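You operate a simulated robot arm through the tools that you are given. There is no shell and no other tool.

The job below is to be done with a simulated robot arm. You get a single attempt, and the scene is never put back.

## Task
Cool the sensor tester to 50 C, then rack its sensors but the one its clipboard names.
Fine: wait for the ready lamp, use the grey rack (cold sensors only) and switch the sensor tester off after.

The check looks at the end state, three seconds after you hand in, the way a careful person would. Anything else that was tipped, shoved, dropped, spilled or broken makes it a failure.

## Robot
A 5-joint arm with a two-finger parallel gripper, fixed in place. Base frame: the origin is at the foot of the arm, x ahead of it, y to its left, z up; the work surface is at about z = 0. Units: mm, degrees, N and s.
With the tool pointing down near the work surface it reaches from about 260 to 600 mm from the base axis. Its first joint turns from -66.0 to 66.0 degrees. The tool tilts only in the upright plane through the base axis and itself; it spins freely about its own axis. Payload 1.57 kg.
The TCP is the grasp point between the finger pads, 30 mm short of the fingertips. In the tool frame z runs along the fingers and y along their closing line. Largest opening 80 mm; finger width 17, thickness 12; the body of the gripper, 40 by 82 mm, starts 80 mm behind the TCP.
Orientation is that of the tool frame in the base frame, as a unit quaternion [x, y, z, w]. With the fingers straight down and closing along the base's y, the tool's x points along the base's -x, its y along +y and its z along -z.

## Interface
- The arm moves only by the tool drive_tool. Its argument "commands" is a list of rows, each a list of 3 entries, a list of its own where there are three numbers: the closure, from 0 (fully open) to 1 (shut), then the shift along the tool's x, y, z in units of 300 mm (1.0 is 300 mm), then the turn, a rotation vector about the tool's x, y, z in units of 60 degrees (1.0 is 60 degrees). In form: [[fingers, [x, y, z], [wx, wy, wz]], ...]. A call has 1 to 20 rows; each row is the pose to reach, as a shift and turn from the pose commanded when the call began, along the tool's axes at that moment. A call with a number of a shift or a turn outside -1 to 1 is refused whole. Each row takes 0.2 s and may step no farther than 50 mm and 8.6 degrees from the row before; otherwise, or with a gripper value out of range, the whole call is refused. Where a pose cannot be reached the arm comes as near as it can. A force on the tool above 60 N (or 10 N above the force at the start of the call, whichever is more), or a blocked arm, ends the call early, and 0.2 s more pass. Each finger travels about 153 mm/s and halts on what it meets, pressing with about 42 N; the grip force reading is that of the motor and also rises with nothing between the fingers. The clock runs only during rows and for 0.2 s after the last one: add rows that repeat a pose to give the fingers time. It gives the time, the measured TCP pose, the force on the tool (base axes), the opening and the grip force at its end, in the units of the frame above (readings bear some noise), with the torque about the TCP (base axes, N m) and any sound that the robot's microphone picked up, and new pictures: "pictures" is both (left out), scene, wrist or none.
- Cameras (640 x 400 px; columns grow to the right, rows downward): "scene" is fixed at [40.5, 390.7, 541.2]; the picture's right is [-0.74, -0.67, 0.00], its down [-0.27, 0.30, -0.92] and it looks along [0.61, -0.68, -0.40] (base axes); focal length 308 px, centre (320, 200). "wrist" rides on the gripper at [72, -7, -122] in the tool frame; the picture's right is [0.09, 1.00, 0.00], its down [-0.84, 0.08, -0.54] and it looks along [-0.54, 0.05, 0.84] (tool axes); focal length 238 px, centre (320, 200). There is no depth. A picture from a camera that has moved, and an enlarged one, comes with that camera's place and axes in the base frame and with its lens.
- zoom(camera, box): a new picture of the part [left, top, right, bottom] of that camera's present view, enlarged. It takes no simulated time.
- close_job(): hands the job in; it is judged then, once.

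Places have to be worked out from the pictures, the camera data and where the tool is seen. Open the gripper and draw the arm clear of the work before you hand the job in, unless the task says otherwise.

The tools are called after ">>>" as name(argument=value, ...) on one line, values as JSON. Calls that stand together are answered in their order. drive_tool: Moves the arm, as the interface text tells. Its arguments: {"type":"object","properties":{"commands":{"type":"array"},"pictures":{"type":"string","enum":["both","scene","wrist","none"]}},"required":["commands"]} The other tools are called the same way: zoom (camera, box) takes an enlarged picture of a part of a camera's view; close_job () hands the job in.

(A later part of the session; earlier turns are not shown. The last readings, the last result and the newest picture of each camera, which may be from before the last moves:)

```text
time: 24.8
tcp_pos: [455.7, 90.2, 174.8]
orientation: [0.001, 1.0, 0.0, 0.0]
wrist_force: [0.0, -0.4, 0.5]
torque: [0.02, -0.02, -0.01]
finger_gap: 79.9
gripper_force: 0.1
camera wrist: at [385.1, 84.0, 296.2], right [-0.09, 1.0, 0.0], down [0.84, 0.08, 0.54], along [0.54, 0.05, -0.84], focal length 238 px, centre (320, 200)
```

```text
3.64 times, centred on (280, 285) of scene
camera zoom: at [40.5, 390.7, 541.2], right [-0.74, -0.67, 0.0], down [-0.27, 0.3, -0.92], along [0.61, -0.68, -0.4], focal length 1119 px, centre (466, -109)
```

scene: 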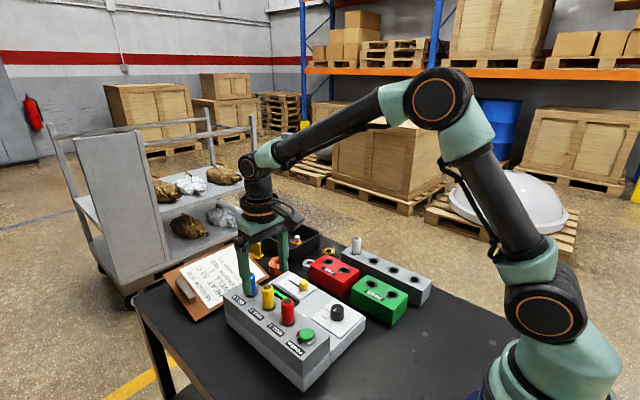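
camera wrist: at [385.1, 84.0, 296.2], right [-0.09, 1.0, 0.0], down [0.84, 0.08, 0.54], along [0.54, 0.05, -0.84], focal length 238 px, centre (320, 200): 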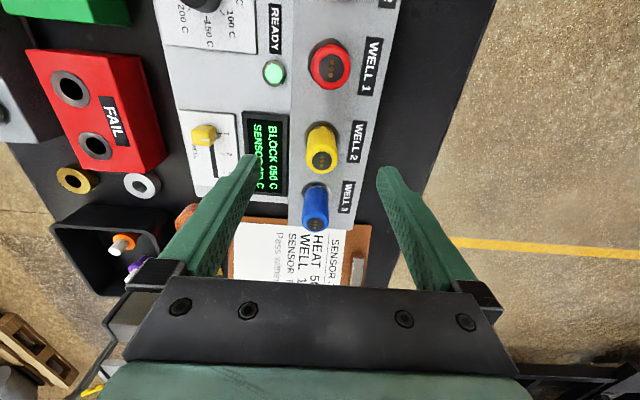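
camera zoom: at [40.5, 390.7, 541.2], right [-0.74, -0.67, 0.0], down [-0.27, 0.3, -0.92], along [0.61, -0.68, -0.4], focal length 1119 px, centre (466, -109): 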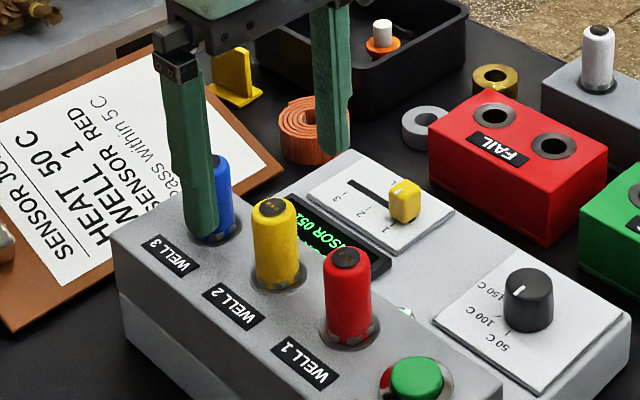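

The sensor reads 051. Yellow is aligned within 1 mm, so I'll descend with the gap at about 50 mm to fingertip z≈91.

>>> drive_tool(commands=[[0.375, [0.0017, 0.0017, 0], [0, 0, 0]], [0.375, [0.0017, 0.0017, 0.05], [0, 0, 0]], [0.375, [0.0017, 0.0017, 0.1], [0, 0, 0]], [0.375, [0.0017, 0.0017, 0.15], [0, 0, 0]], [0.375, [0.0017, 0.0017, 0.177], [0, 0, 0]], [0.375, [0.0017, 0.0017, 0.177], [0, 0, 0]]], pictures="both")

>>> zoom(camera="scene", box=[200, 230, 360, 340])

>>> zoom(camera="wrist", box=[230, 90, 410, 230])

```text
time: 26.2
tcp_pos: [453.0, 90.0, 121.8]
orientation: [0.0, 1.0, -0.001, -0.001]
wrist_force: [0.8, -0.7, -0.1]
torque: [-0.01, 0.04, 0.01]
finger_gap: 50.0
gripper_force: 0.0
camera wrist: at [383.6, 84.5, 242.9], right [-0.09, 1.0, 0.0], down [0.84, 0.08, 0.54], along [0.54, 0.05, -0.84], focal length 238 px, centre (320, 200)
```

scene: 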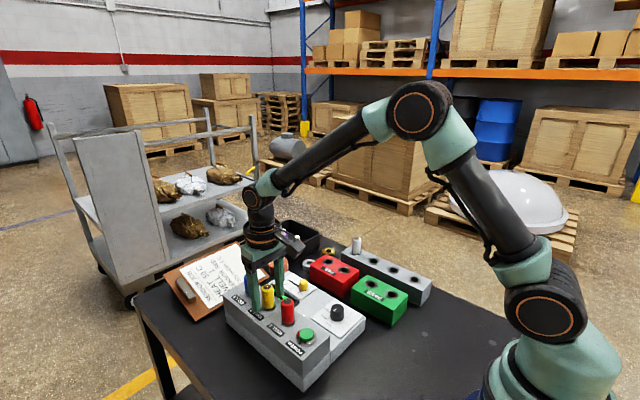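
wrist: 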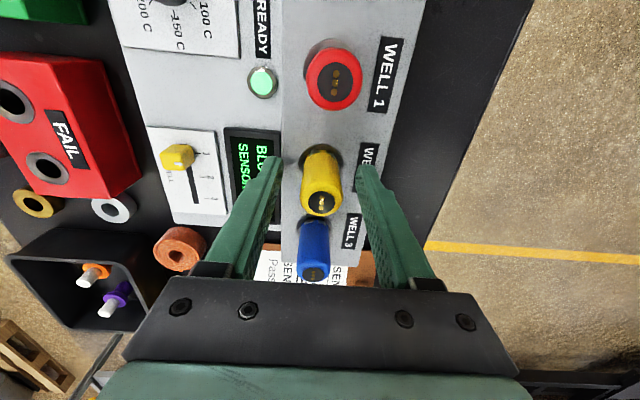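

```text
3.64 times, centred on (280, 285) of scene
camera zoom: at [40.5, 390.7, 541.2], right [-0.74, -0.67, 0.0], down [-0.27, 0.3, -0.92], along [0.61, -0.68, -0.4], focal length 1119 px, centre (466, -109)
```

zoom: 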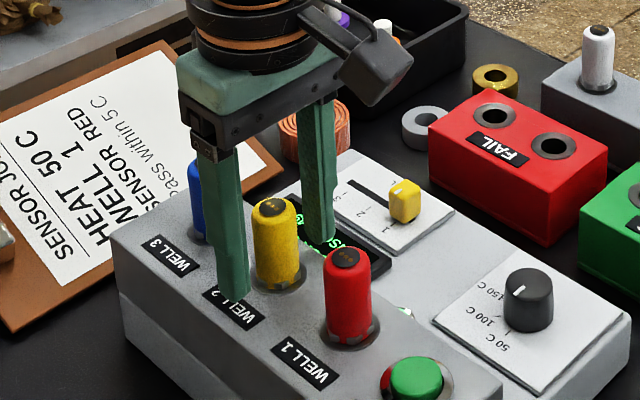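

```text
2.86 times, centred on (320, 160) of wrist
camera zoom: at [383.6, 84.5, 242.9], right [-0.09, 1.0, 0.0], down [0.84, 0.08, 0.54], along [0.54, 0.05, -0.84], focal length 681 px, centre (320, 314)
```

zoom: 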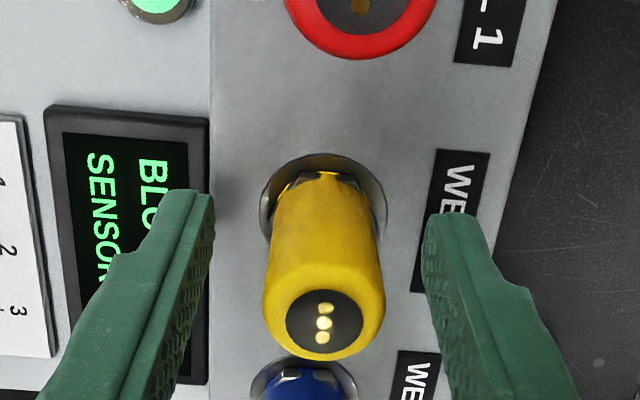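

Aligned at the yellow sensor. Closing the gripper and checking the grip force before lifting.

>>> drive_tool(commands=[[0.6, [0, 0, 0], [0, 0, 0]], [0.9, [0, 0, 0], [0, 0, 0]], [1, [0, 0, 0], [0, 0, 0]], [1, [0, 0, 0], [0, 0, 0]], [1, [0, 0, 0], [0, 0, 0]]], pictures="wrist")

```text
time: 27.4
tcp_pos: [454.6, 91.3, 121.5]
orientation: [0.0, 1.0, -0.001, 0.0]
wrist_force: [-1.0, -0.1, 0.5]
torque: [0.0, 0.03, 0.0]
finger_gap: 23.5
gripper_force: 36.2
camera wrist: at [383.6, 84.4, 243.2], right [-0.09, 1.0, 0.0], down [0.84, 0.08, 0.54], along [0.54, 0.05, -0.84], focal length 238 px, centre (320, 200)
```

wrist: 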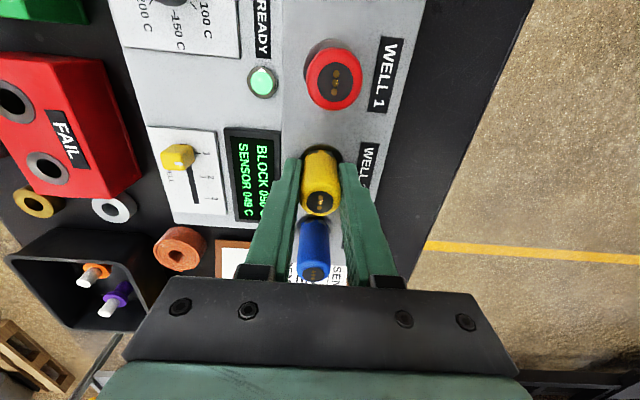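

Gripped at 23.5 mm with almost no side load, and the sensor reads 049 C. Lifting straight up.

>>> drive_tool(commands=[[1, [0, 0, -0.02], [0, 0, 0]], [1, [0, 0, -0.05], [0, 0, 0]], [1, [0, 0, -0.09], [0, 0, 0]], [1, [0, 0, -0.14], [0, 0, 0]], [1, [0, 0, -0.2], [0, 0, 0]], [1, [0, 0, -0.26], [0, 0, 0]], [1, [0, 0, -0.32], [0, 0, 0]], [1, [0, 0, -0.35], [0, 0, 0]], [1, [0, 0, -0.35], [0, 0, 0]]], pictures="both")

>>> zoom(camera="scene", box=[200, 180, 360, 340])

```text
time: 29.4
tcp_pos: [455.2, 90.2, 225.3]
orientation: [0.0, 1.0, 0.0, 0.0]
wrist_force: [-0.9, -0.5, -0.4]
torque: [-0.01, 0.0, 0.0]
finger_gap: 23.5
gripper_force: 36.2
camera wrist: at [384.9, 84.1, 348.3], right [-0.09, 1.0, 0.0], down [0.84, 0.08, 0.54], along [0.54, 0.05, -0.84], focal length 238 px, centre (320, 200)
```

scene: 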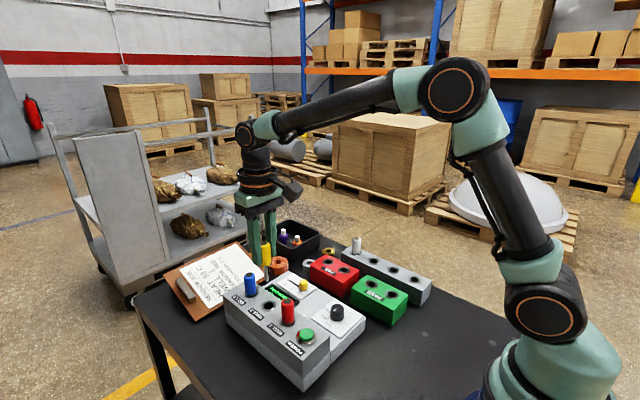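
wrist: 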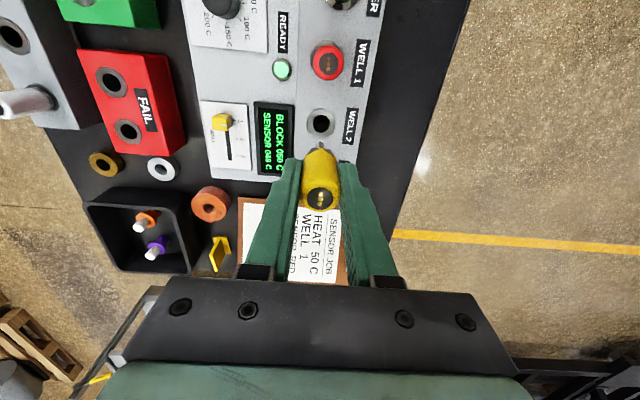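

```text
2.50 times, centred on (280, 260) of scene
camera zoom: at [40.5, 390.7, 541.2], right [-0.74, -0.67, 0.0], down [-0.27, 0.3, -0.92], along [0.61, -0.68, -0.4], focal length 769 px, centre (420, 50)
```

zoom: 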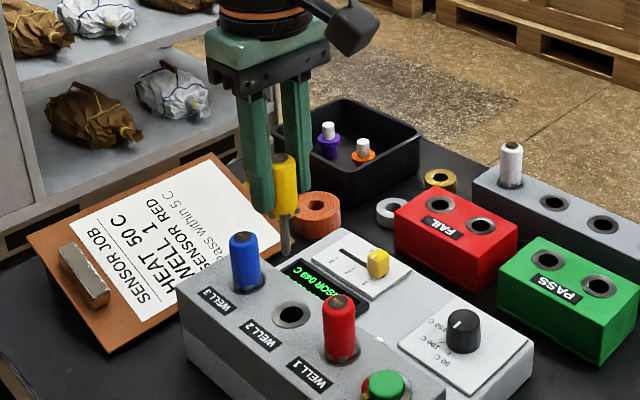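

Yellow is out cleanly, with its probe hanging about 70 mm below the TCP. I'll carry it at this height towards the grey rack's second free hole at about (347,-237).

>>> drive_tool(commands=[[1, [0.02, -0.06, 0], [0, 0, 0]], [1, [0.05, -0.17, 0], [0, 0, 0]], [1, [0.085, -0.3, 0], [0, 0, 0]], [1, [0.12, -0.43, 0], [0, 0, 0]], [1, [0.155, -0.56, 0], [0, 0, 0]], [1, [0.19, -0.69, 0], [0, 0, 0]], [1, [0.225, -0.82, 0], [0, 0, 0]], [1, [0.26, -0.95, 0], [0, 0, 0]], [1, [0.26, -0.95, 0], [0, 0, 0]]], pictures="none")

>>> drive_tool(commands=[[1, [0.06, -0.07, 0], [0, 0, 0]], [1, [0.108, -0.143, 0], [0, 0, 0]], [1, [0.108, -0.143, 0], [0, 0, 0]], [1, [0.108, -0.143, 0], [0, 0, 0]]], pictures="both")

>>> zoom(camera="wrist", box=[240, 80, 400, 220])

>>> zoom(camera="scene", box=[310, 170, 450, 310])

```text
time: 31.4
tcp_pos: [376.3, -196.6, 224.8]
orientation: [0.0, 1.0, 0.001, 0.0]
wrist_force: [0.0, -0.4, -1.1]
torque: [0.0, -0.02, 0.03]
finger_gap: 23.4
gripper_force: 35.8
```

```text
time: 32.4
tcp_pos: [344.5, -238.1, 225.8]
orientation: [0.0, 1.0, 0.0, 0.001]
wrist_force: [-0.8, -0.9, 0.4]
torque: [0.02, 0.01, -0.02]
finger_gap: 23.1
gripper_force: 35.0
camera wrist: at [273.7, -244.3, 347.7], right [-0.09, 1.0, 0.0], down [0.84, 0.08, 0.54], along [0.54, 0.05, -0.84], focal length 238 px, centre (320, 200)
```

scene: 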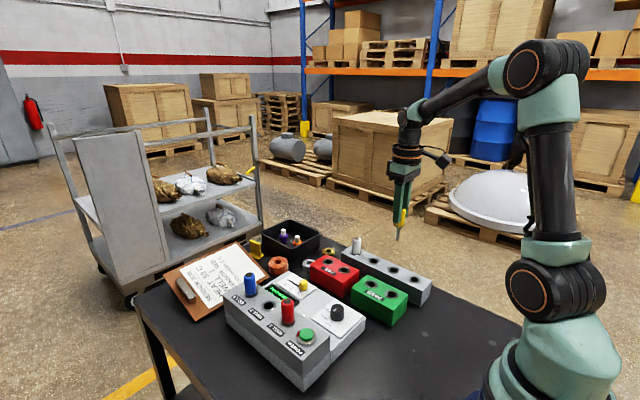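
wrist: 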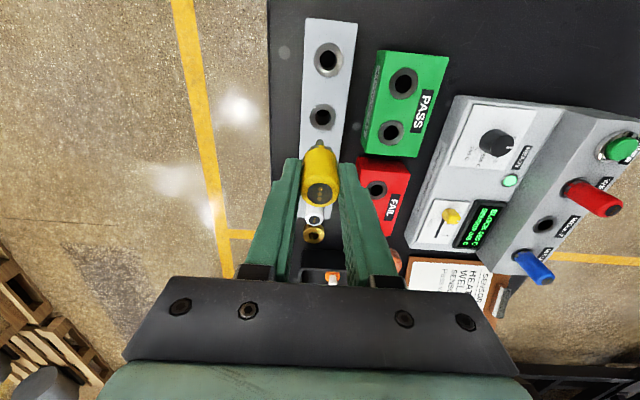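

```text
2.86 times, centred on (320, 150) of wrist
camera zoom: at [273.7, -244.3, 347.7], right [-0.09, 1.0, 0.0], down [0.84, 0.08, 0.54], along [0.54, 0.05, -0.84], focal length 681 px, centre (320, 343)
```

zoom: 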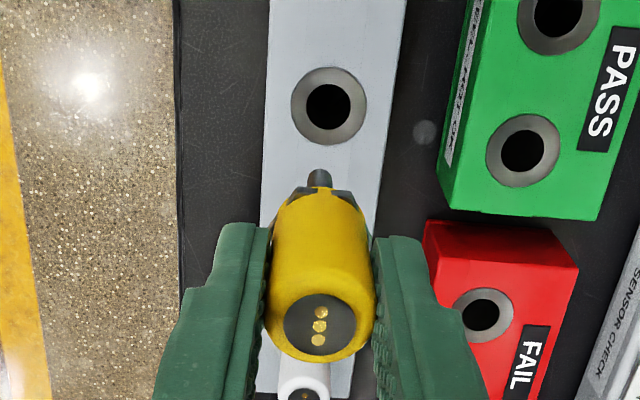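

```text
2.86 times, centred on (380, 240) of scene
camera zoom: at [40.5, 390.7, 541.2], right [-0.74, -0.67, 0.0], down [-0.27, 0.3, -0.92], along [0.61, -0.68, -0.4], focal length 879 px, centre (149, 86)
```

zoom: 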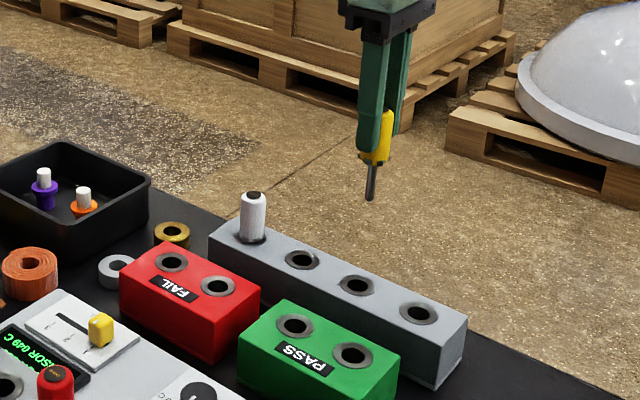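

The hole centre is about (+2,+3.7) mm from the tool axis. I'll correct that and descend until the probe tip is about 25 mm above the rack.

>>> drive_tool(commands=[[1, [-0.0067, 0.0123, 0.03], [0, 0, 0]], [1, [-0.0067, 0.0123, 0.1], [0, 0, 0]], [1, [-0.0067, 0.0123, 0.18], [0, 0, 0]], [1, [-0.0067, 0.0123, 0.233], [0, 0, 0]], [1, [-0.0067, 0.0123, 0.233], [0, 0, 0]], [1, [-0.0067, 0.0123, 0.233], [0, 0, 0]]], pictures="both")

>>> zoom(camera="wrist", box=[260, 60, 400, 200])

>>> zoom(camera="scene", box=[350, 200, 450, 300])

```text
time: 33.8
tcp_pos: [348.3, -234.8, 157.1]
orientation: [0.0, 1.0, 0.0, 0.0]
wrist_force: [0.4, -0.5, -0.4]
torque: [0.01, -0.04, -0.01]
finger_gap: 23.3
gripper_force: 35.4
camera wrist: at [277.2, -240.9, 278.6], right [-0.09, 1.0, 0.0], down [0.84, 0.08, 0.54], along [0.54, 0.05, -0.84], focal length 238 px, centre (320, 200)
```

scene: 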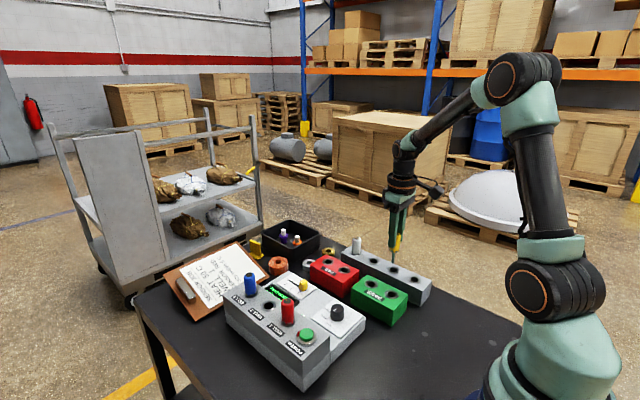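
wrist: 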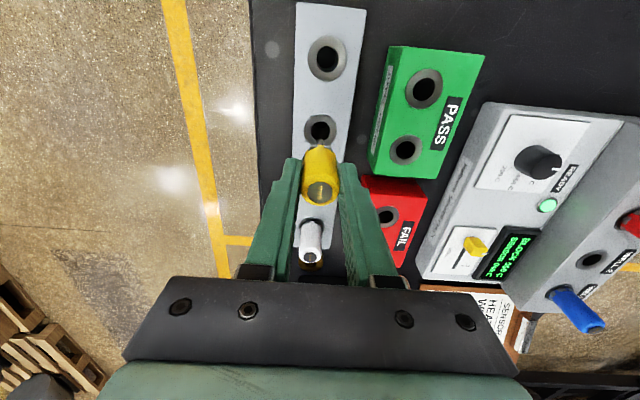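

```text
2.86 times, centred on (330, 130) of wrist
camera zoom: at [277.2, -240.9, 278.6], right [-0.09, 1.0, 0.0], down [0.84, 0.08, 0.54], along [0.54, 0.05, -0.84], focal length 681 px, centre (291, 400)
```

zoom: 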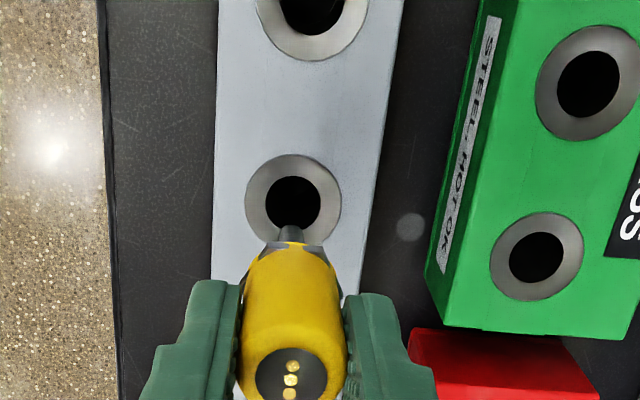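

```text
4.00 times, centred on (400, 250) of scene
camera zoom: at [40.5, 390.7, 541.2], right [-0.74, -0.67, 0.0], down [-0.27, 0.3, -0.92], along [0.61, -0.68, -0.4], focal length 1231 px, centre (0, 0)
```

zoom: 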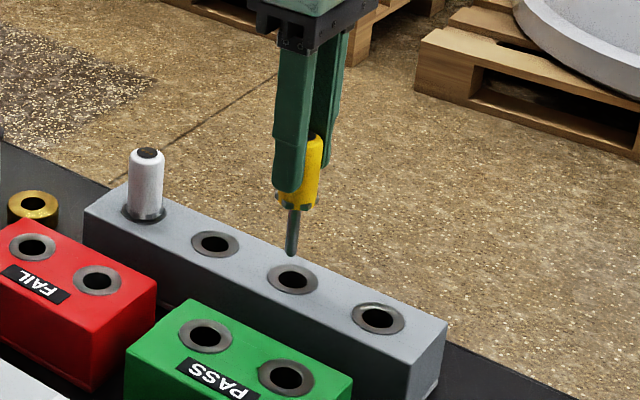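

The tip is close to the hole. I'll lower another 18 mm so the tip is just above the rim, where both views can judge alignment directly.

>>> drive_tool(commands=[[1, [0, 0, 0.03], [0, 0, 0]], [1, [0, 0, 0.06], [0, 0, 0]], [1, [0, 0, 0.06], [0, 0, 0]], [1, [0, 0, 0.06], [0, 0, 0]]], pictures="both")

>>> zoom(camera="wrist", box=[280, 100, 360, 160])

>>> zoom(camera="scene", box=[370, 240, 420, 285])

```text
time: 34.8
tcp_pos: [348.1, -235.1, 138.0]
orientation: [-0.001, 1.0, 0.0, 0.0]
wrist_force: [-0.4, 0.3, -0.4]
torque: [0.0, -0.01, -0.01]
finger_gap: 23.3
gripper_force: 36.0
camera wrist: at [277.4, -240.8, 260.0], right [-0.09, 1.0, 0.0], down [0.84, 0.08, 0.54], along [0.54, 0.05, -0.84], focal length 238 px, centre (320, 200)
```

scene: 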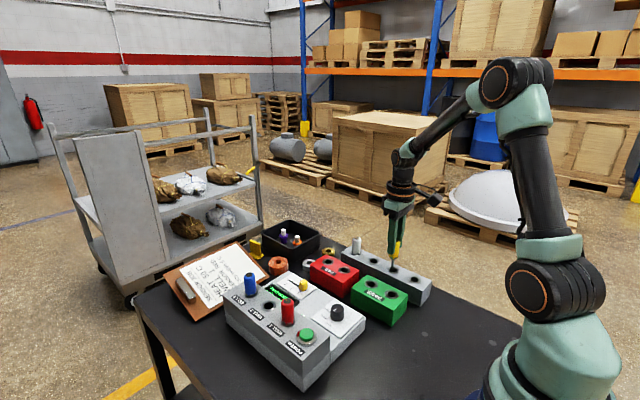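
wrist: 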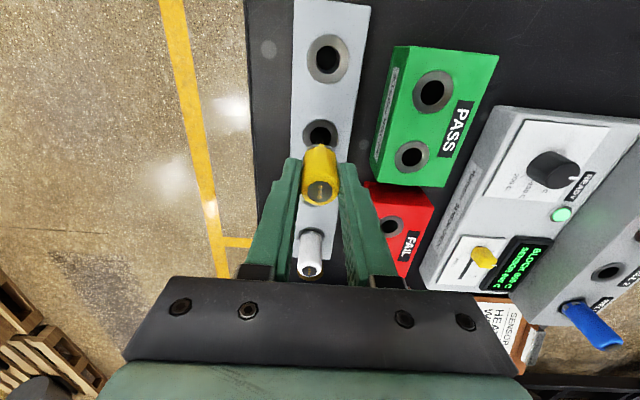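

```text
6.67 times, centred on (320, 130) of wrist
camera zoom: at [277.4, -240.8, 260.0], right [-0.09, 1.0, 0.0], down [0.84, 0.08, 0.54], along [0.54, 0.05, -0.84], focal length 1589 px, centre (320, 667)
```

zoom: 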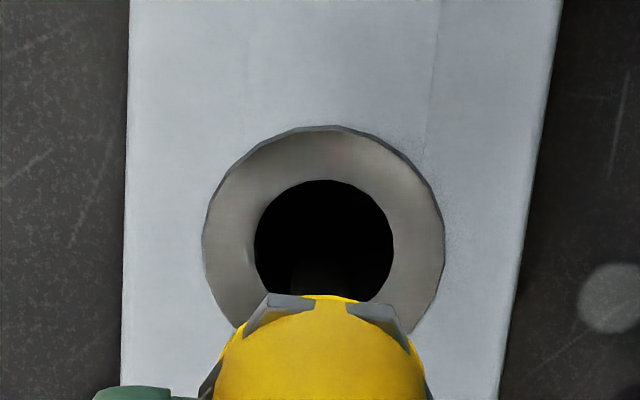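

```text
8.89 times, centred on (395, 262) of scene
camera zoom: at [40.5, 390.7, 541.2], right [-0.74, -0.67, 0.0], down [-0.27, 0.3, -0.92], along [0.61, -0.68, -0.4], focal length 2735 px, centre (-347, -356)
```

zoom: 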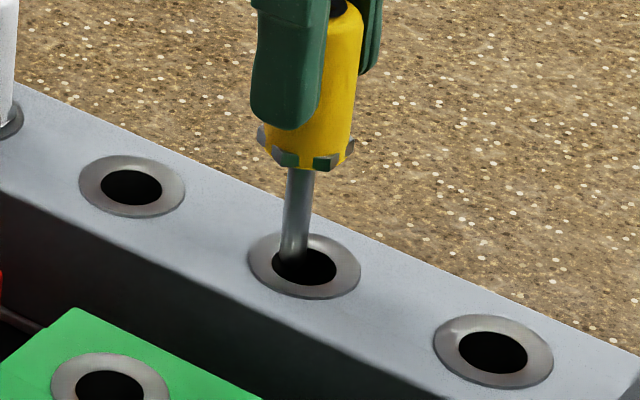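

The hole is about 19 mm wide and the probe about 8 mm, with the hole about 2.3 mm nearer the base than the tool axis. I'll correct that and insert to near seat depth.

>>> drive_tool(commands=[[1, [0.008, -0.001, 0], [0, 0, 0]], [1, [0.008, -0.001, 0.02], [0, 0, 0]], [1, [0.008, -0.001, 0.05], [0, 0, 0]], [1, [0.008, -0.001, 0.08], [0, 0, 0]], [1, [0.008, -0.001, 0.11], [0, 0, 0]], [1, [0.008, -0.001, 0.14], [0, 0, 0]], [1, [0.008, -0.001, 0.16], [0, 0, 0]], [1, [0.008, -0.001, 0.16], [0, 0, 0]]], pictures="both")

>>> zoom(camera="scene", box=[340, 220, 440, 290])

```text
time: 36.4
tcp_pos: [346.5, -235.6, 95.4]
orientation: [0.0, 1.0, -0.002, 0.003]
wrist_force: [1.6, 0.1, 5.6]
torque: [0.09, -0.11, 0.01]
finger_gap: 23.0
gripper_force: 35.2
stopped in row 8: the force on the tool passed its limit at 70 N (the readings are from after the stop); the commanded pose is now the measured one
camera wrist: at [274.9, -241.2, 217.4], right [-0.09, 1.0, 0.0], down [0.83, 0.08, 0.55], along [0.54, 0.05, -0.84], focal length 238 px, centre (320, 200)
```

scene: 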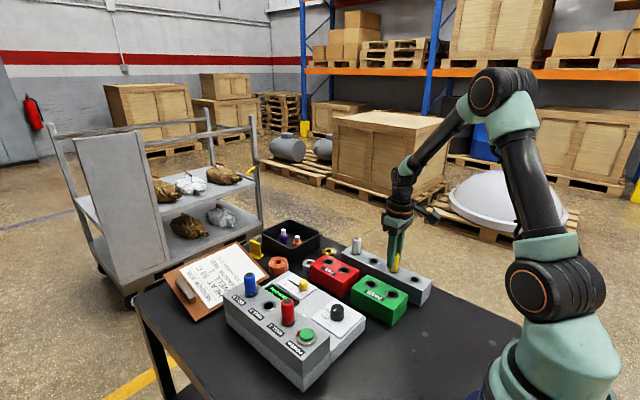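
wrist: 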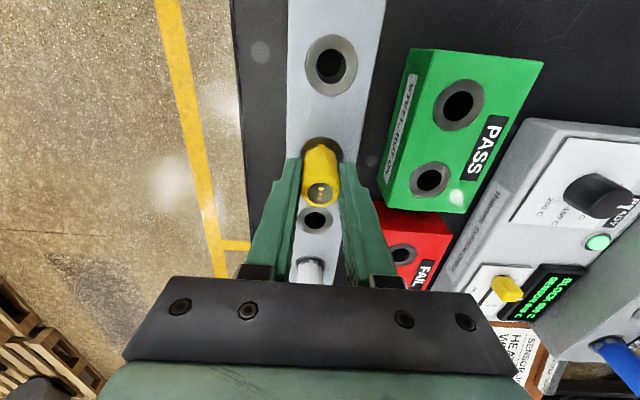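

```text
5.71 times, centred on (390, 255) of scene
camera zoom: at [40.5, 390.7, 541.2], right [-0.74, -0.67, 0.0], down [-0.27, 0.3, -0.92], along [0.61, -0.68, -0.4], focal length 1758 px, centre (-80, -114)
```

zoom: 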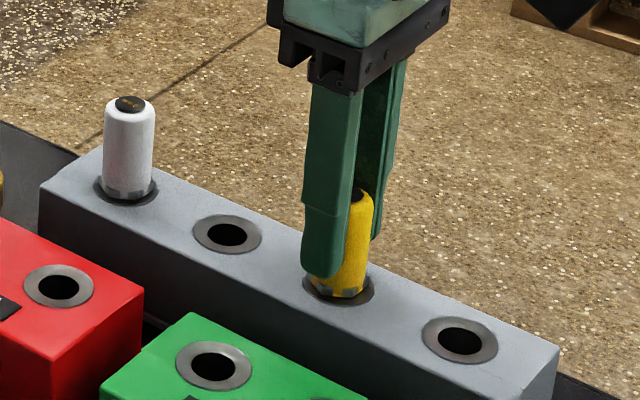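

Contact stopped the arm at TCP z≈95. Yellow's height above its ring matches the white sensor once scaled by depth, so it looks seated. I'll zoom in to confirm before releasing.

>>> zoom(camera="wrist", box=[260, 110, 380, 230])

>>> zoom(camera="scene", box=[380, 240, 420, 280])

```text
3.33 times, centred on (320, 170) of wrist
camera zoom: at [274.9, -241.2, 217.4], right [-0.09, 1.0, 0.0], down [0.83, 0.08, 0.55], along [0.54, 0.05, -0.84], focal length 794 px, centre (320, 300)
```

zoom: 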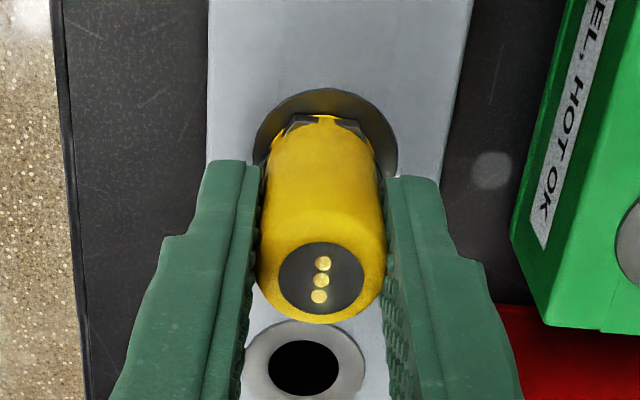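

```text
10.00 times, centred on (400, 260) of scene
camera zoom: at [40.5, 390.7, 541.2], right [-0.74, -0.67, 0.0], down [-0.27, 0.3, -0.92], along [0.61, -0.68, -0.4], focal length 3077 px, centre (-480, -400)
```

zoom: 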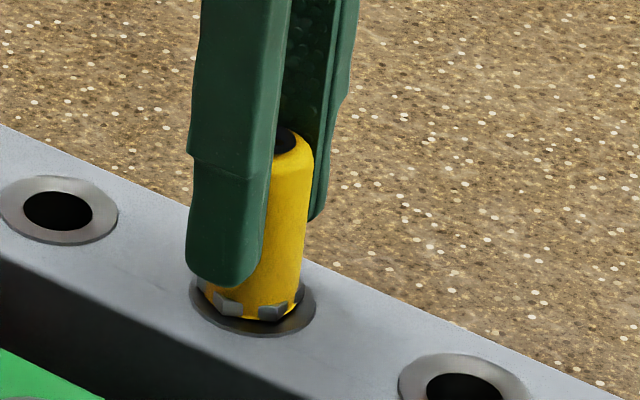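

The sensor is seated in the ring like the white one. Releasing and lifting straight up.

>>> drive_tool(commands=[[0.6, [0, 0, 0], [0, 0, 0]], [0.375, [0, 0, 0], [0, 0, 0]], [0.375, [0, 0, 0], [0, 0, 0]], [0.375, [0, 0, -0.05], [0, 0, 0]], [0.375, [0, 0, -0.12], [0, 0, 0]], [0.375, [0, 0, -0.22], [0, 0, 0]], [0.375, [0, 0, -0.35], [0, 0, 0]], [0.375, [0, 0, -0.45], [0, 0, 0]], [0.375, [0, 0, -0.45], [0, 0, 0]]], pictures="both")

>>> zoom(camera="scene", box=[340, 220, 440, 310])

>>> zoom(camera="wrist", box=[270, 30, 370, 230])

```text
time: 38.4
tcp_pos: [342.2, -233.5, 230.0]
orientation: [0.0, 1.0, -0.001, 0.002]
wrist_force: [-0.4, -0.2, -0.9]
torque: [0.01, -0.01, -0.02]
finger_gap: 50.0
gripper_force: 0.1
camera wrist: at [272.0, -239.1, 351.9], right [-0.09, 1.0, 0.0], down [0.83, 0.08, 0.54], along [0.54, 0.05, -0.84], focal length 238 px, centre (320, 200)
```

scene: 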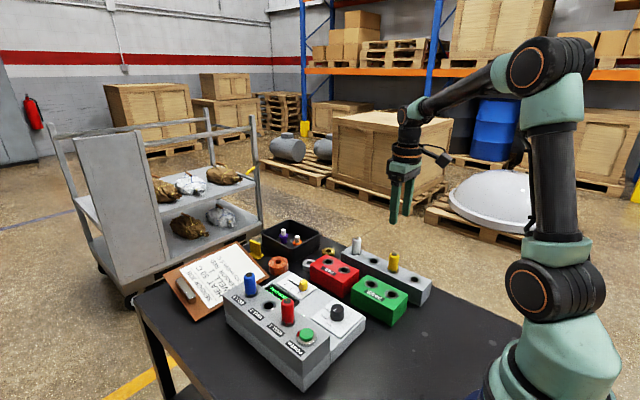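
wrist: 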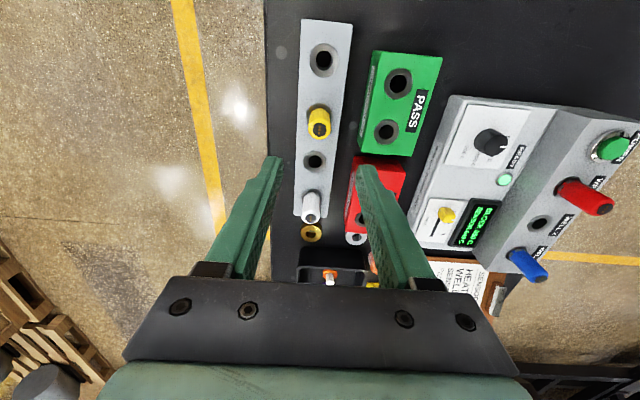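

```text
4.44 times, centred on (390, 265) of scene
camera zoom: at [40.5, 390.7, 541.2], right [-0.74, -0.67, 0.0], down [-0.27, 0.3, -0.92], along [0.61, -0.68, -0.4], focal length 1367 px, centre (9, -89)
```

zoom: 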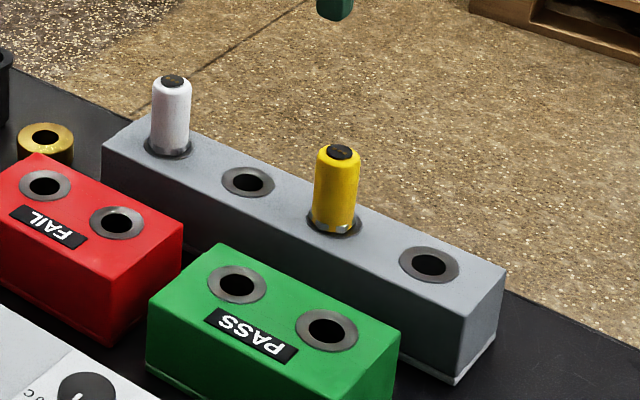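

```text
2.00 times, centred on (320, 130) of wrist
camera zoom: at [272.0, -239.1, 351.9], right [-0.09, 1.0, 0.0], down [0.83, 0.08, 0.54], along [0.54, 0.05, -0.84], focal length 477 px, centre (320, 340)
```

zoom: 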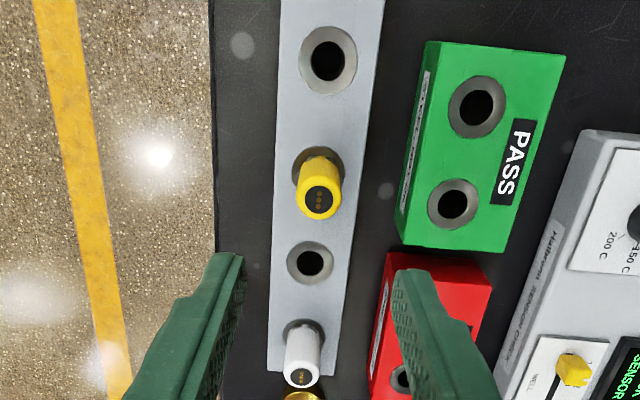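

Yellow is properly racked. Now I'll travel to above the blue sensor at about (516,92), trimming out a slight tool tilt on the way.

>>> drive_tool(commands=[[0.375, [-0.03, 0.06, -0.02], [-0.003, 0.0048, 0]], [0.375, [-0.09, 0.18, -0.03], [-0.003, 0.0048, 0]], [0.375, [-0.15, 0.3, -0.03], [-0.003, 0.0048, 0]], [0.375, [-0.21, 0.42, -0.03], [-0.003, 0.0048, 0]], [0.375, [-0.27, 0.54, -0.03], [-0.003, 0.0048, 0]], [0.375, [-0.333, 0.667, -0.03], [-0.003, 0.0048, 0]]], pictures="none")

>>> drive_tool(commands=[[0.375, [-0.06, 0.1, 0], [0, 0, 0]], [0.375, [-0.12, 0.21, 0], [0, 0, 0]], [0.375, [-0.18, 0.32, 0], [0, 0, 0]], [0.375, [-0.23, 0.4, 0], [0, 0, 0]], [0.375, [-0.24, 0.413, 0], [0, 0, 0]], [0.375, [-0.24, 0.413, 0], [0, 0, 0]], [0.375, [-0.24, 0.413, 0], [0, 0, 0]]], pictures="both")

>>> zoom(camera="wrist", box=[250, 70, 390, 180])

```text
time: 39.8
tcp_pos: [444.3, -34.9, 240.7]
orientation: [0.0, 1.0, -0.001, -0.001]
wrist_force: [1.1, 0.2, -0.6]
torque: [-0.04, -0.01, 0.0]
finger_gap: 50.0
gripper_force: 0.0
```

```text
time: 41.4
tcp_pos: [517.7, 87.9, 238.5]
orientation: [0.0, 1.0, 0.0, -0.001]
wrist_force: [-0.2, 0.0, -0.1]
torque: [-0.01, 0.0, 0.01]
finger_gap: 50.0
gripper_force: 0.0
camera wrist: at [446.9, 83.2, 360.7], right [-0.09, 1.0, 0.0], down [0.84, 0.08, 0.54], along [0.54, 0.05, -0.84], focal length 238 px, centre (320, 200)
```

scene: 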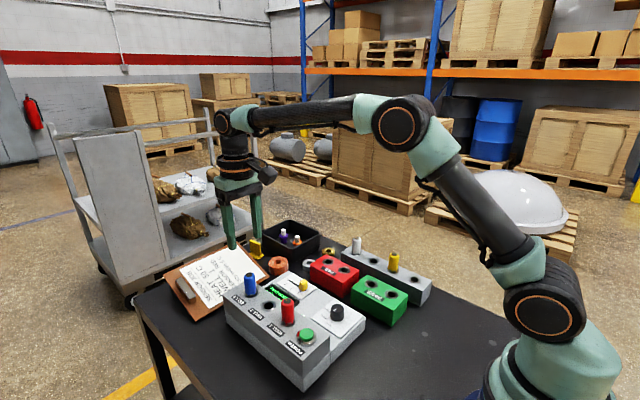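
wrist: 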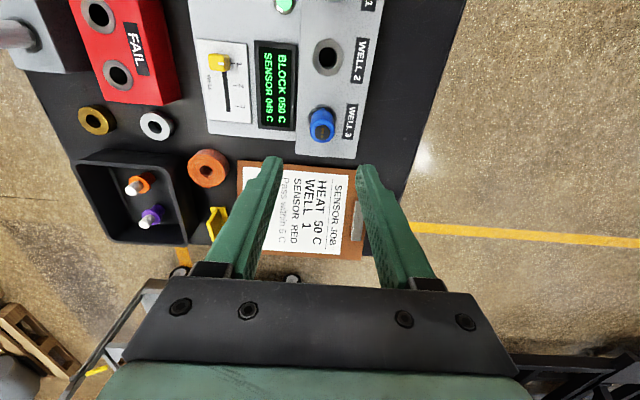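

```text
3.64 times, centred on (320, 125) of wrist
camera zoom: at [446.9, 83.2, 360.7], right [-0.09, 1.0, 0.0], down [0.84, 0.08, 0.54], along [0.54, 0.05, -0.84], focal length 867 px, centre (320, 473)
```

zoom: 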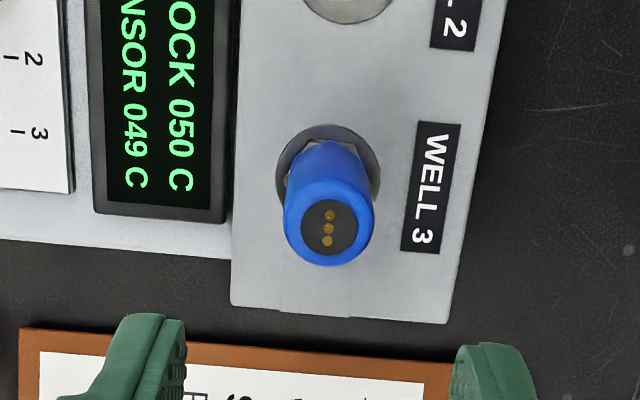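

Blue's top is about (-1.8,+1.8) mm from the tool axis. I'll correct and descend to z≈170 to recheck.

>>> drive_tool(commands=[[0.375, [0.006, 0.006, 0.03], [0, 0, 0]], [0.375, [0.006, 0.006, 0.1], [0, 0, 0]], [0.375, [0.006, 0.006, 0.18], [0, 0, 0]], [0.375, [0.006, 0.006, 0.229], [0, 0, 0]], [0.375, [0.006, 0.006, 0.229], [0, 0, 0]], [0.375, [0.006, 0.006, 0.229], [0, 0, 0]]], pictures="both")

>>> zoom(camera="wrist", box=[250, 90, 390, 200])

```text
time: 42.8
tcp_pos: [516.0, 90.8, 168.5]
orientation: [0.0, 1.0, 0.0, -0.001]
wrist_force: [0.8, -1.0, 0.1]
torque: [0.01, 0.01, -0.03]
finger_gap: 50.4
gripper_force: 0.0
camera wrist: at [445.0, 85.3, 291.1], right [-0.09, 1.0, 0.0], down [0.84, 0.08, 0.54], along [0.54, 0.05, -0.84], focal length 238 px, centre (320, 200)
```

scene: 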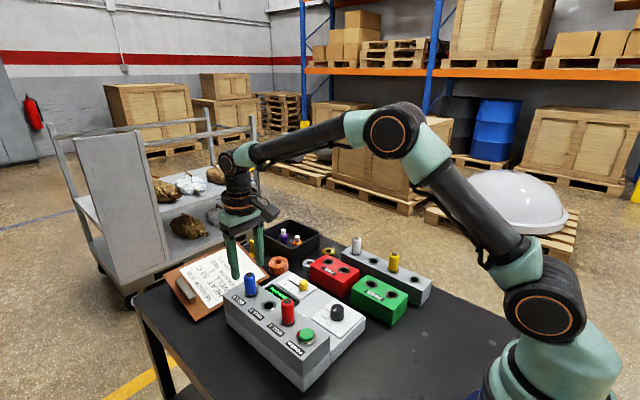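
wrist: 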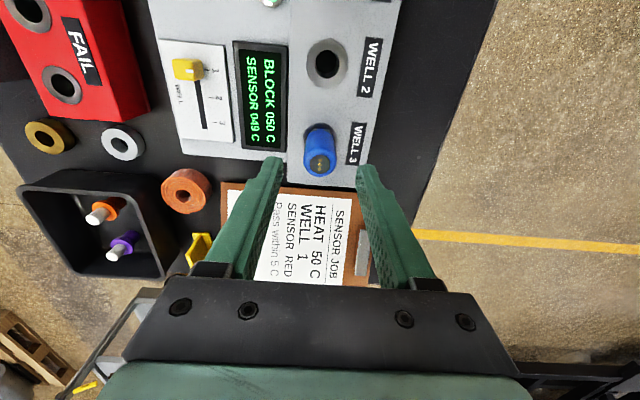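

```text
3.64 times, centred on (320, 145) of wrist
camera zoom: at [445.0, 85.3, 291.1], right [-0.09, 1.0, 0.0], down [0.84, 0.08, 0.54], along [0.54, 0.05, -0.84], focal length 867 px, centre (320, 400)
```

zoom: 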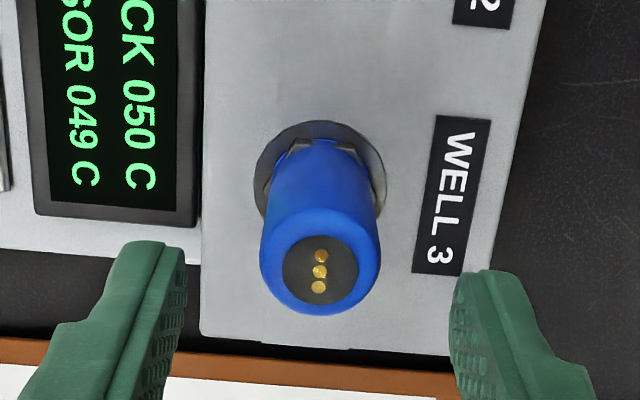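

Aligned within 1 mm. Descending to TCP z≈117 around the blue sensor.

>>> drive_tool(commands=[[0.375, [0.0013, -0.002, 0.03], [0, 0, 0]], [0.375, [0.0013, -0.002, 0.08], [0, 0, 0]], [0.375, [0.0013, -0.002, 0.13], [0, 0, 0]], [0.375, [0.0013, -0.002, 0.16], [0, 0, 0]], [0.375, [0.0013, -0.002, 0.1735], [0, 0, 0]], [0.375, [0.0013, -0.002, 0.1735], [0, 0, 0]]], pictures="both")

>>> zoom(camera="scene", box=[200, 230, 330, 330])

>>> zoom(camera="wrist", box=[230, 110, 410, 250])

```text
time: 44.2
tcp_pos: [514.6, 89.1, 117.8]
orientation: [0.001, 1.0, 0.0, 0.0]
wrist_force: [-0.8, -0.2, -0.3]
torque: [0.0, 0.01, 0.0]
finger_gap: 50.2
gripper_force: 0.1
camera wrist: at [444.2, 83.9, 240.3], right [-0.09, 1.0, 0.0], down [0.84, 0.08, 0.54], along [0.54, 0.05, -0.84], focal length 238 px, centre (320, 200)
```

scene: 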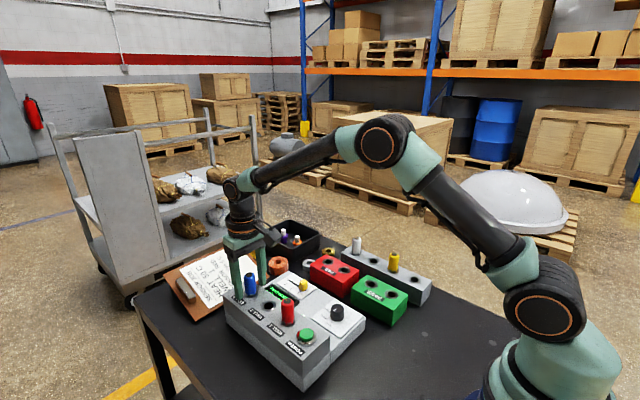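
wrist: 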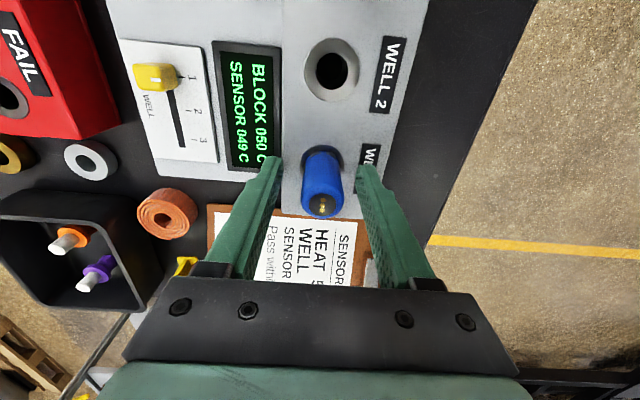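

```text
4.00 times, centred on (265, 280) of scene
camera zoom: at [40.5, 390.7, 541.2], right [-0.74, -0.67, 0.0], down [-0.27, 0.3, -0.92], along [0.61, -0.68, -0.4], focal length 1231 px, centre (540, -120)
```

zoom: 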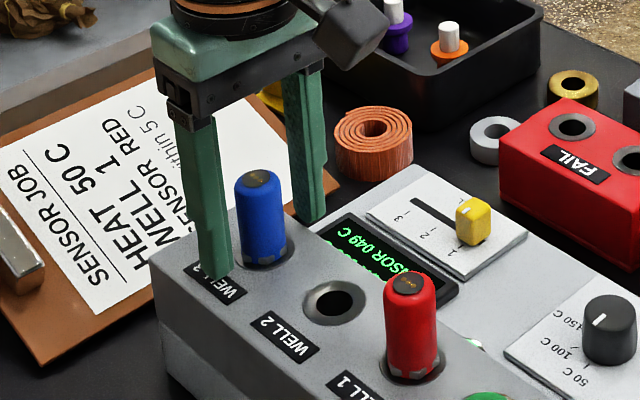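

```text
2.86 times, centred on (320, 180) of wrist
camera zoom: at [444.2, 83.9, 240.3], right [-0.09, 1.0, 0.0], down [0.84, 0.08, 0.54], along [0.54, 0.05, -0.84], focal length 681 px, centre (320, 257)
```

zoom: 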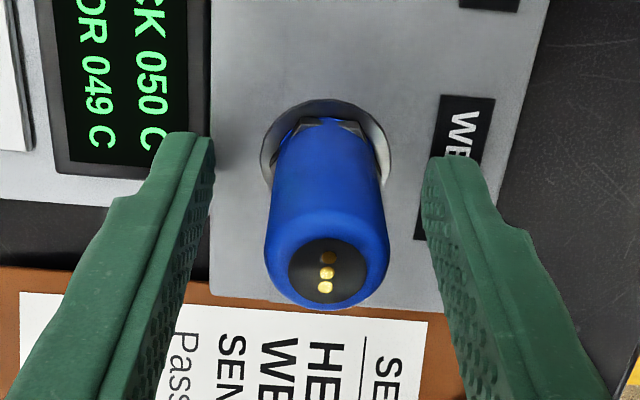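

Well aligned. Closing on blue, then lifting straight up to TCP z≈250.

>>> drive_tool(commands=[[0.6, [0, 0.001, 0], [0, 0, 0]], [0.9, [0, 0.001, 0], [0, 0, 0]], [1, [0, 0.001, 0], [0, 0, 0]], [1, [0, 0.001, 0], [0, 0, 0]], [1, [0, 0.001, 0], [0, 0, 0]], [1, [0, 0.001, -0.01], [0, 0, 0]], [1, [0, 0.001, -0.03], [0, 0, 0]], [1, [0, 0.001, -0.06], [0, 0, 0]], [1, [0, 0.001, -0.1], [0, 0, 0]], [1, [0, 0.001, -0.15], [0, 0, 0]], [1, [0, 0.001, -0.22], [0, 0, 0]], [1, [0, 0.001, -0.3], [0, 0, 0]], [1, [0, 0.001, -0.38], [0, 0, 0]], [1, [0, 0.001, -0.44], [0, 0, 0]], [1, [0, 0.001, -0.44], [0, 0, 0]]], pictures="both")

>>> zoom(camera="wrist", box=[250, 110, 390, 230])

>>> zoom(camera="scene", box=[190, 170, 330, 340])

```text
time: 47.4
tcp_pos: [515.7, 91.6, 251.9]
orientation: [0.0, 1.0, 0.0, 0.0]
wrist_force: [0.2, 0.0, 0.0]
torque: [0.02, 0.0, 0.03]
finger_gap: 23.4
gripper_force: 36.0
camera wrist: at [445.3, 84.9, 373.6], right [-0.09, 1.0, 0.0], down [0.84, 0.08, 0.54], along [0.54, 0.05, -0.84], focal length 238 px, centre (320, 200)
```

scene: 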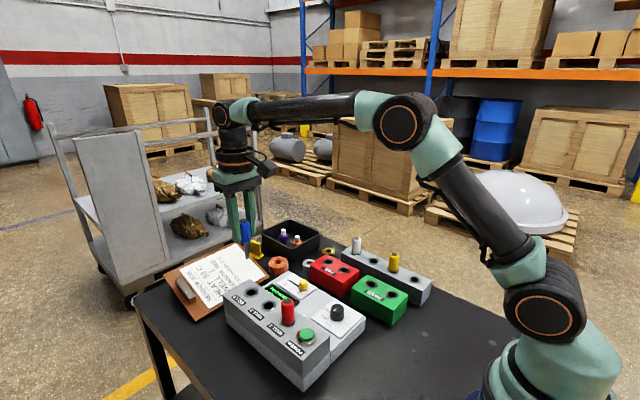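
wrist: 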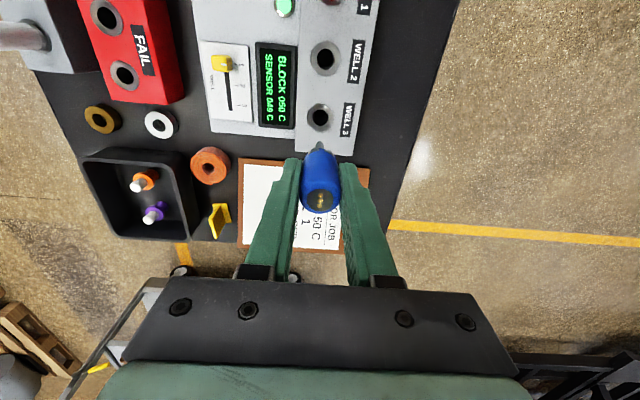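

```text
3.33 times, centred on (320, 170) of wrist
camera zoom: at [445.3, 84.9, 373.6], right [-0.09, 1.0, 0.0], down [0.84, 0.08, 0.54], along [0.54, 0.05, -0.84], focal length 794 px, centre (320, 300)
```

zoom: 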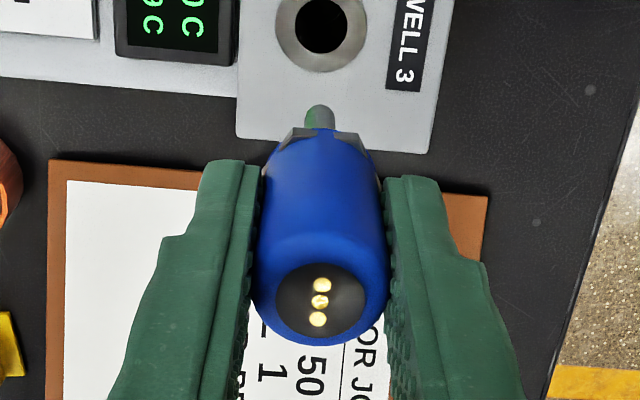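

```text
2.35 times, centred on (260, 255) of scene
camera zoom: at [40.5, 390.7, 541.2], right [-0.74, -0.67, 0.0], down [-0.27, 0.3, -0.92], along [0.61, -0.68, -0.4], focal length 724 px, centre (461, 71)
```

zoom: 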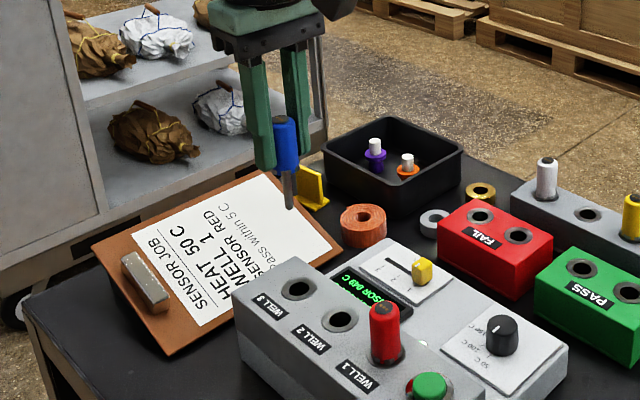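

Blue is lifted cleanly. Carrying it at about z=250 to above the third hole at about (407,-234), next to the yellow.

>>> drive_tool(commands=[[1, [0.02, -0.06, 0], [0, 0, 0]], [1, [0.06, -0.2, 0], [0, 0, 0]], [1, [0.1, -0.34, 0], [0, 0, 0]], [1, [0.14, -0.48, 0], [0, 0, 0]], [1, [0.18, -0.6, 0], [0, 0, 0]], [1, [0.2, -0.667, 0], [0, 0, 0]]], pictures="none")

>>> drive_tool(commands=[[1, [0.04, -0.1, 0], [0, 0, 0]], [1, [0.09, -0.22, 0], [0, 0, 0]], [1, [0.14, -0.35, 0], [0, 0, 0]], [1, [0.1667, -0.4217, 0], [0, 0, 0]], [1, [0.1667, -0.4217, 0], [0, 0, 0]], [1, [0.1667, -0.4217, 0], [0, 0, 0]]], pictures="both")

>>> zoom(camera="wrist", box=[260, 60, 380, 200])

>>> zoom(camera="scene", box=[320, 180, 440, 300])

```text
time: 48.8
tcp_pos: [454.1, -107.0, 249.1]
orientation: [-0.001, 1.0, 0.0, -0.001]
wrist_force: [-0.4, 0.7, -1.2]
torque: [0.02, -0.01, -0.02]
finger_gap: 23.4
gripper_force: 35.4
```

```text
time: 50.2
tcp_pos: [406.2, -235.8, 249.8]
orientation: [0.0, 1.0, 0.0, -0.001]
wrist_force: [0.4, 0.2, 0.4]
torque: [0.0, 0.04, 0.04]
finger_gap: 23.6
gripper_force: 35.9
camera wrist: at [335.3, -242.0, 372.0], right [-0.09, 1.0, 0.0], down [0.84, 0.08, 0.54], along [0.54, 0.05, -0.84], focal length 238 px, centre (320, 200)
```

scene: 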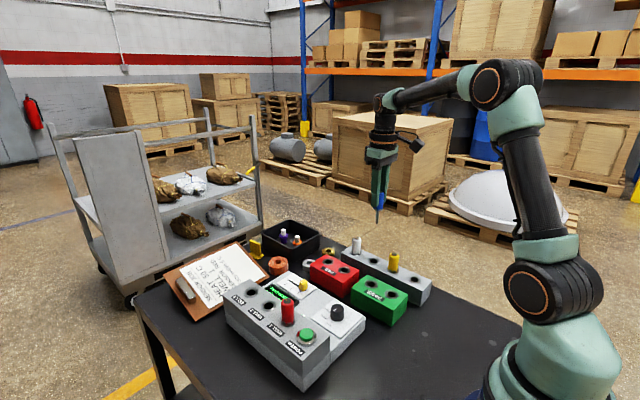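
wrist: 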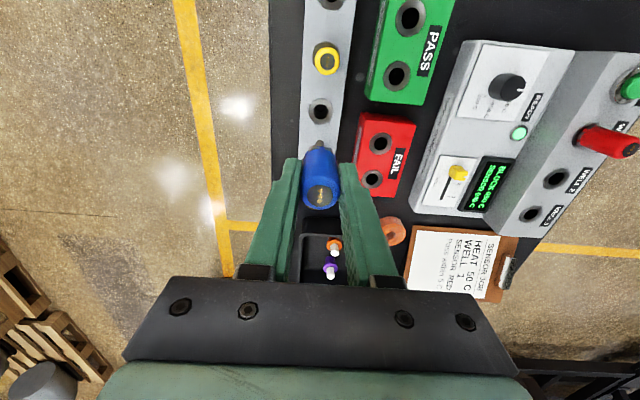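

```text
2.86 times, centred on (320, 130) of wrist
camera zoom: at [335.3, -242.0, 372.0], right [-0.09, 1.0, 0.0], down [0.84, 0.08, 0.54], along [0.54, 0.05, -0.84], focal length 681 px, centre (320, 400)
```

zoom: 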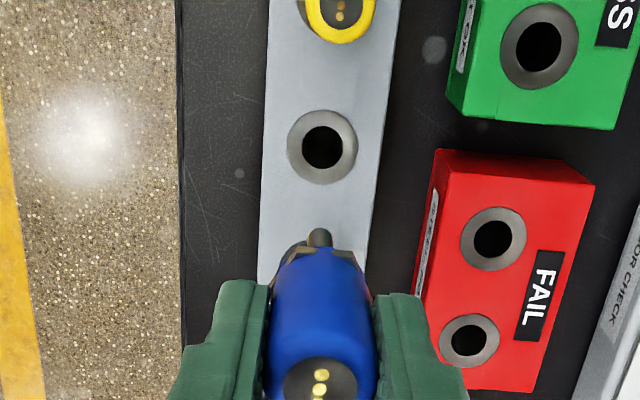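

```text
3.33 times, centred on (380, 240) of scene
camera zoom: at [40.5, 390.7, 541.2], right [-0.74, -0.67, 0.0], down [-0.27, 0.3, -0.92], along [0.61, -0.68, -0.4], focal length 1026 px, centre (120, 67)
```

zoom: 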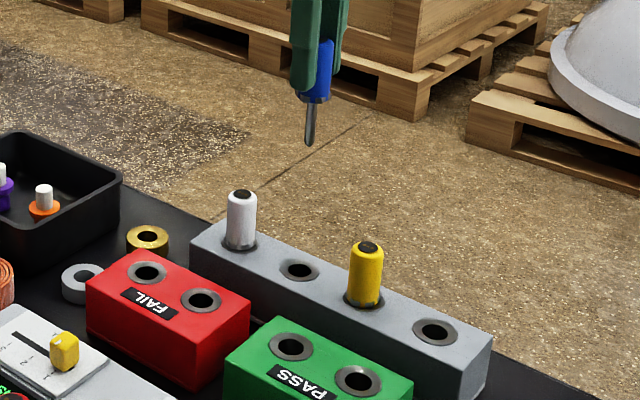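

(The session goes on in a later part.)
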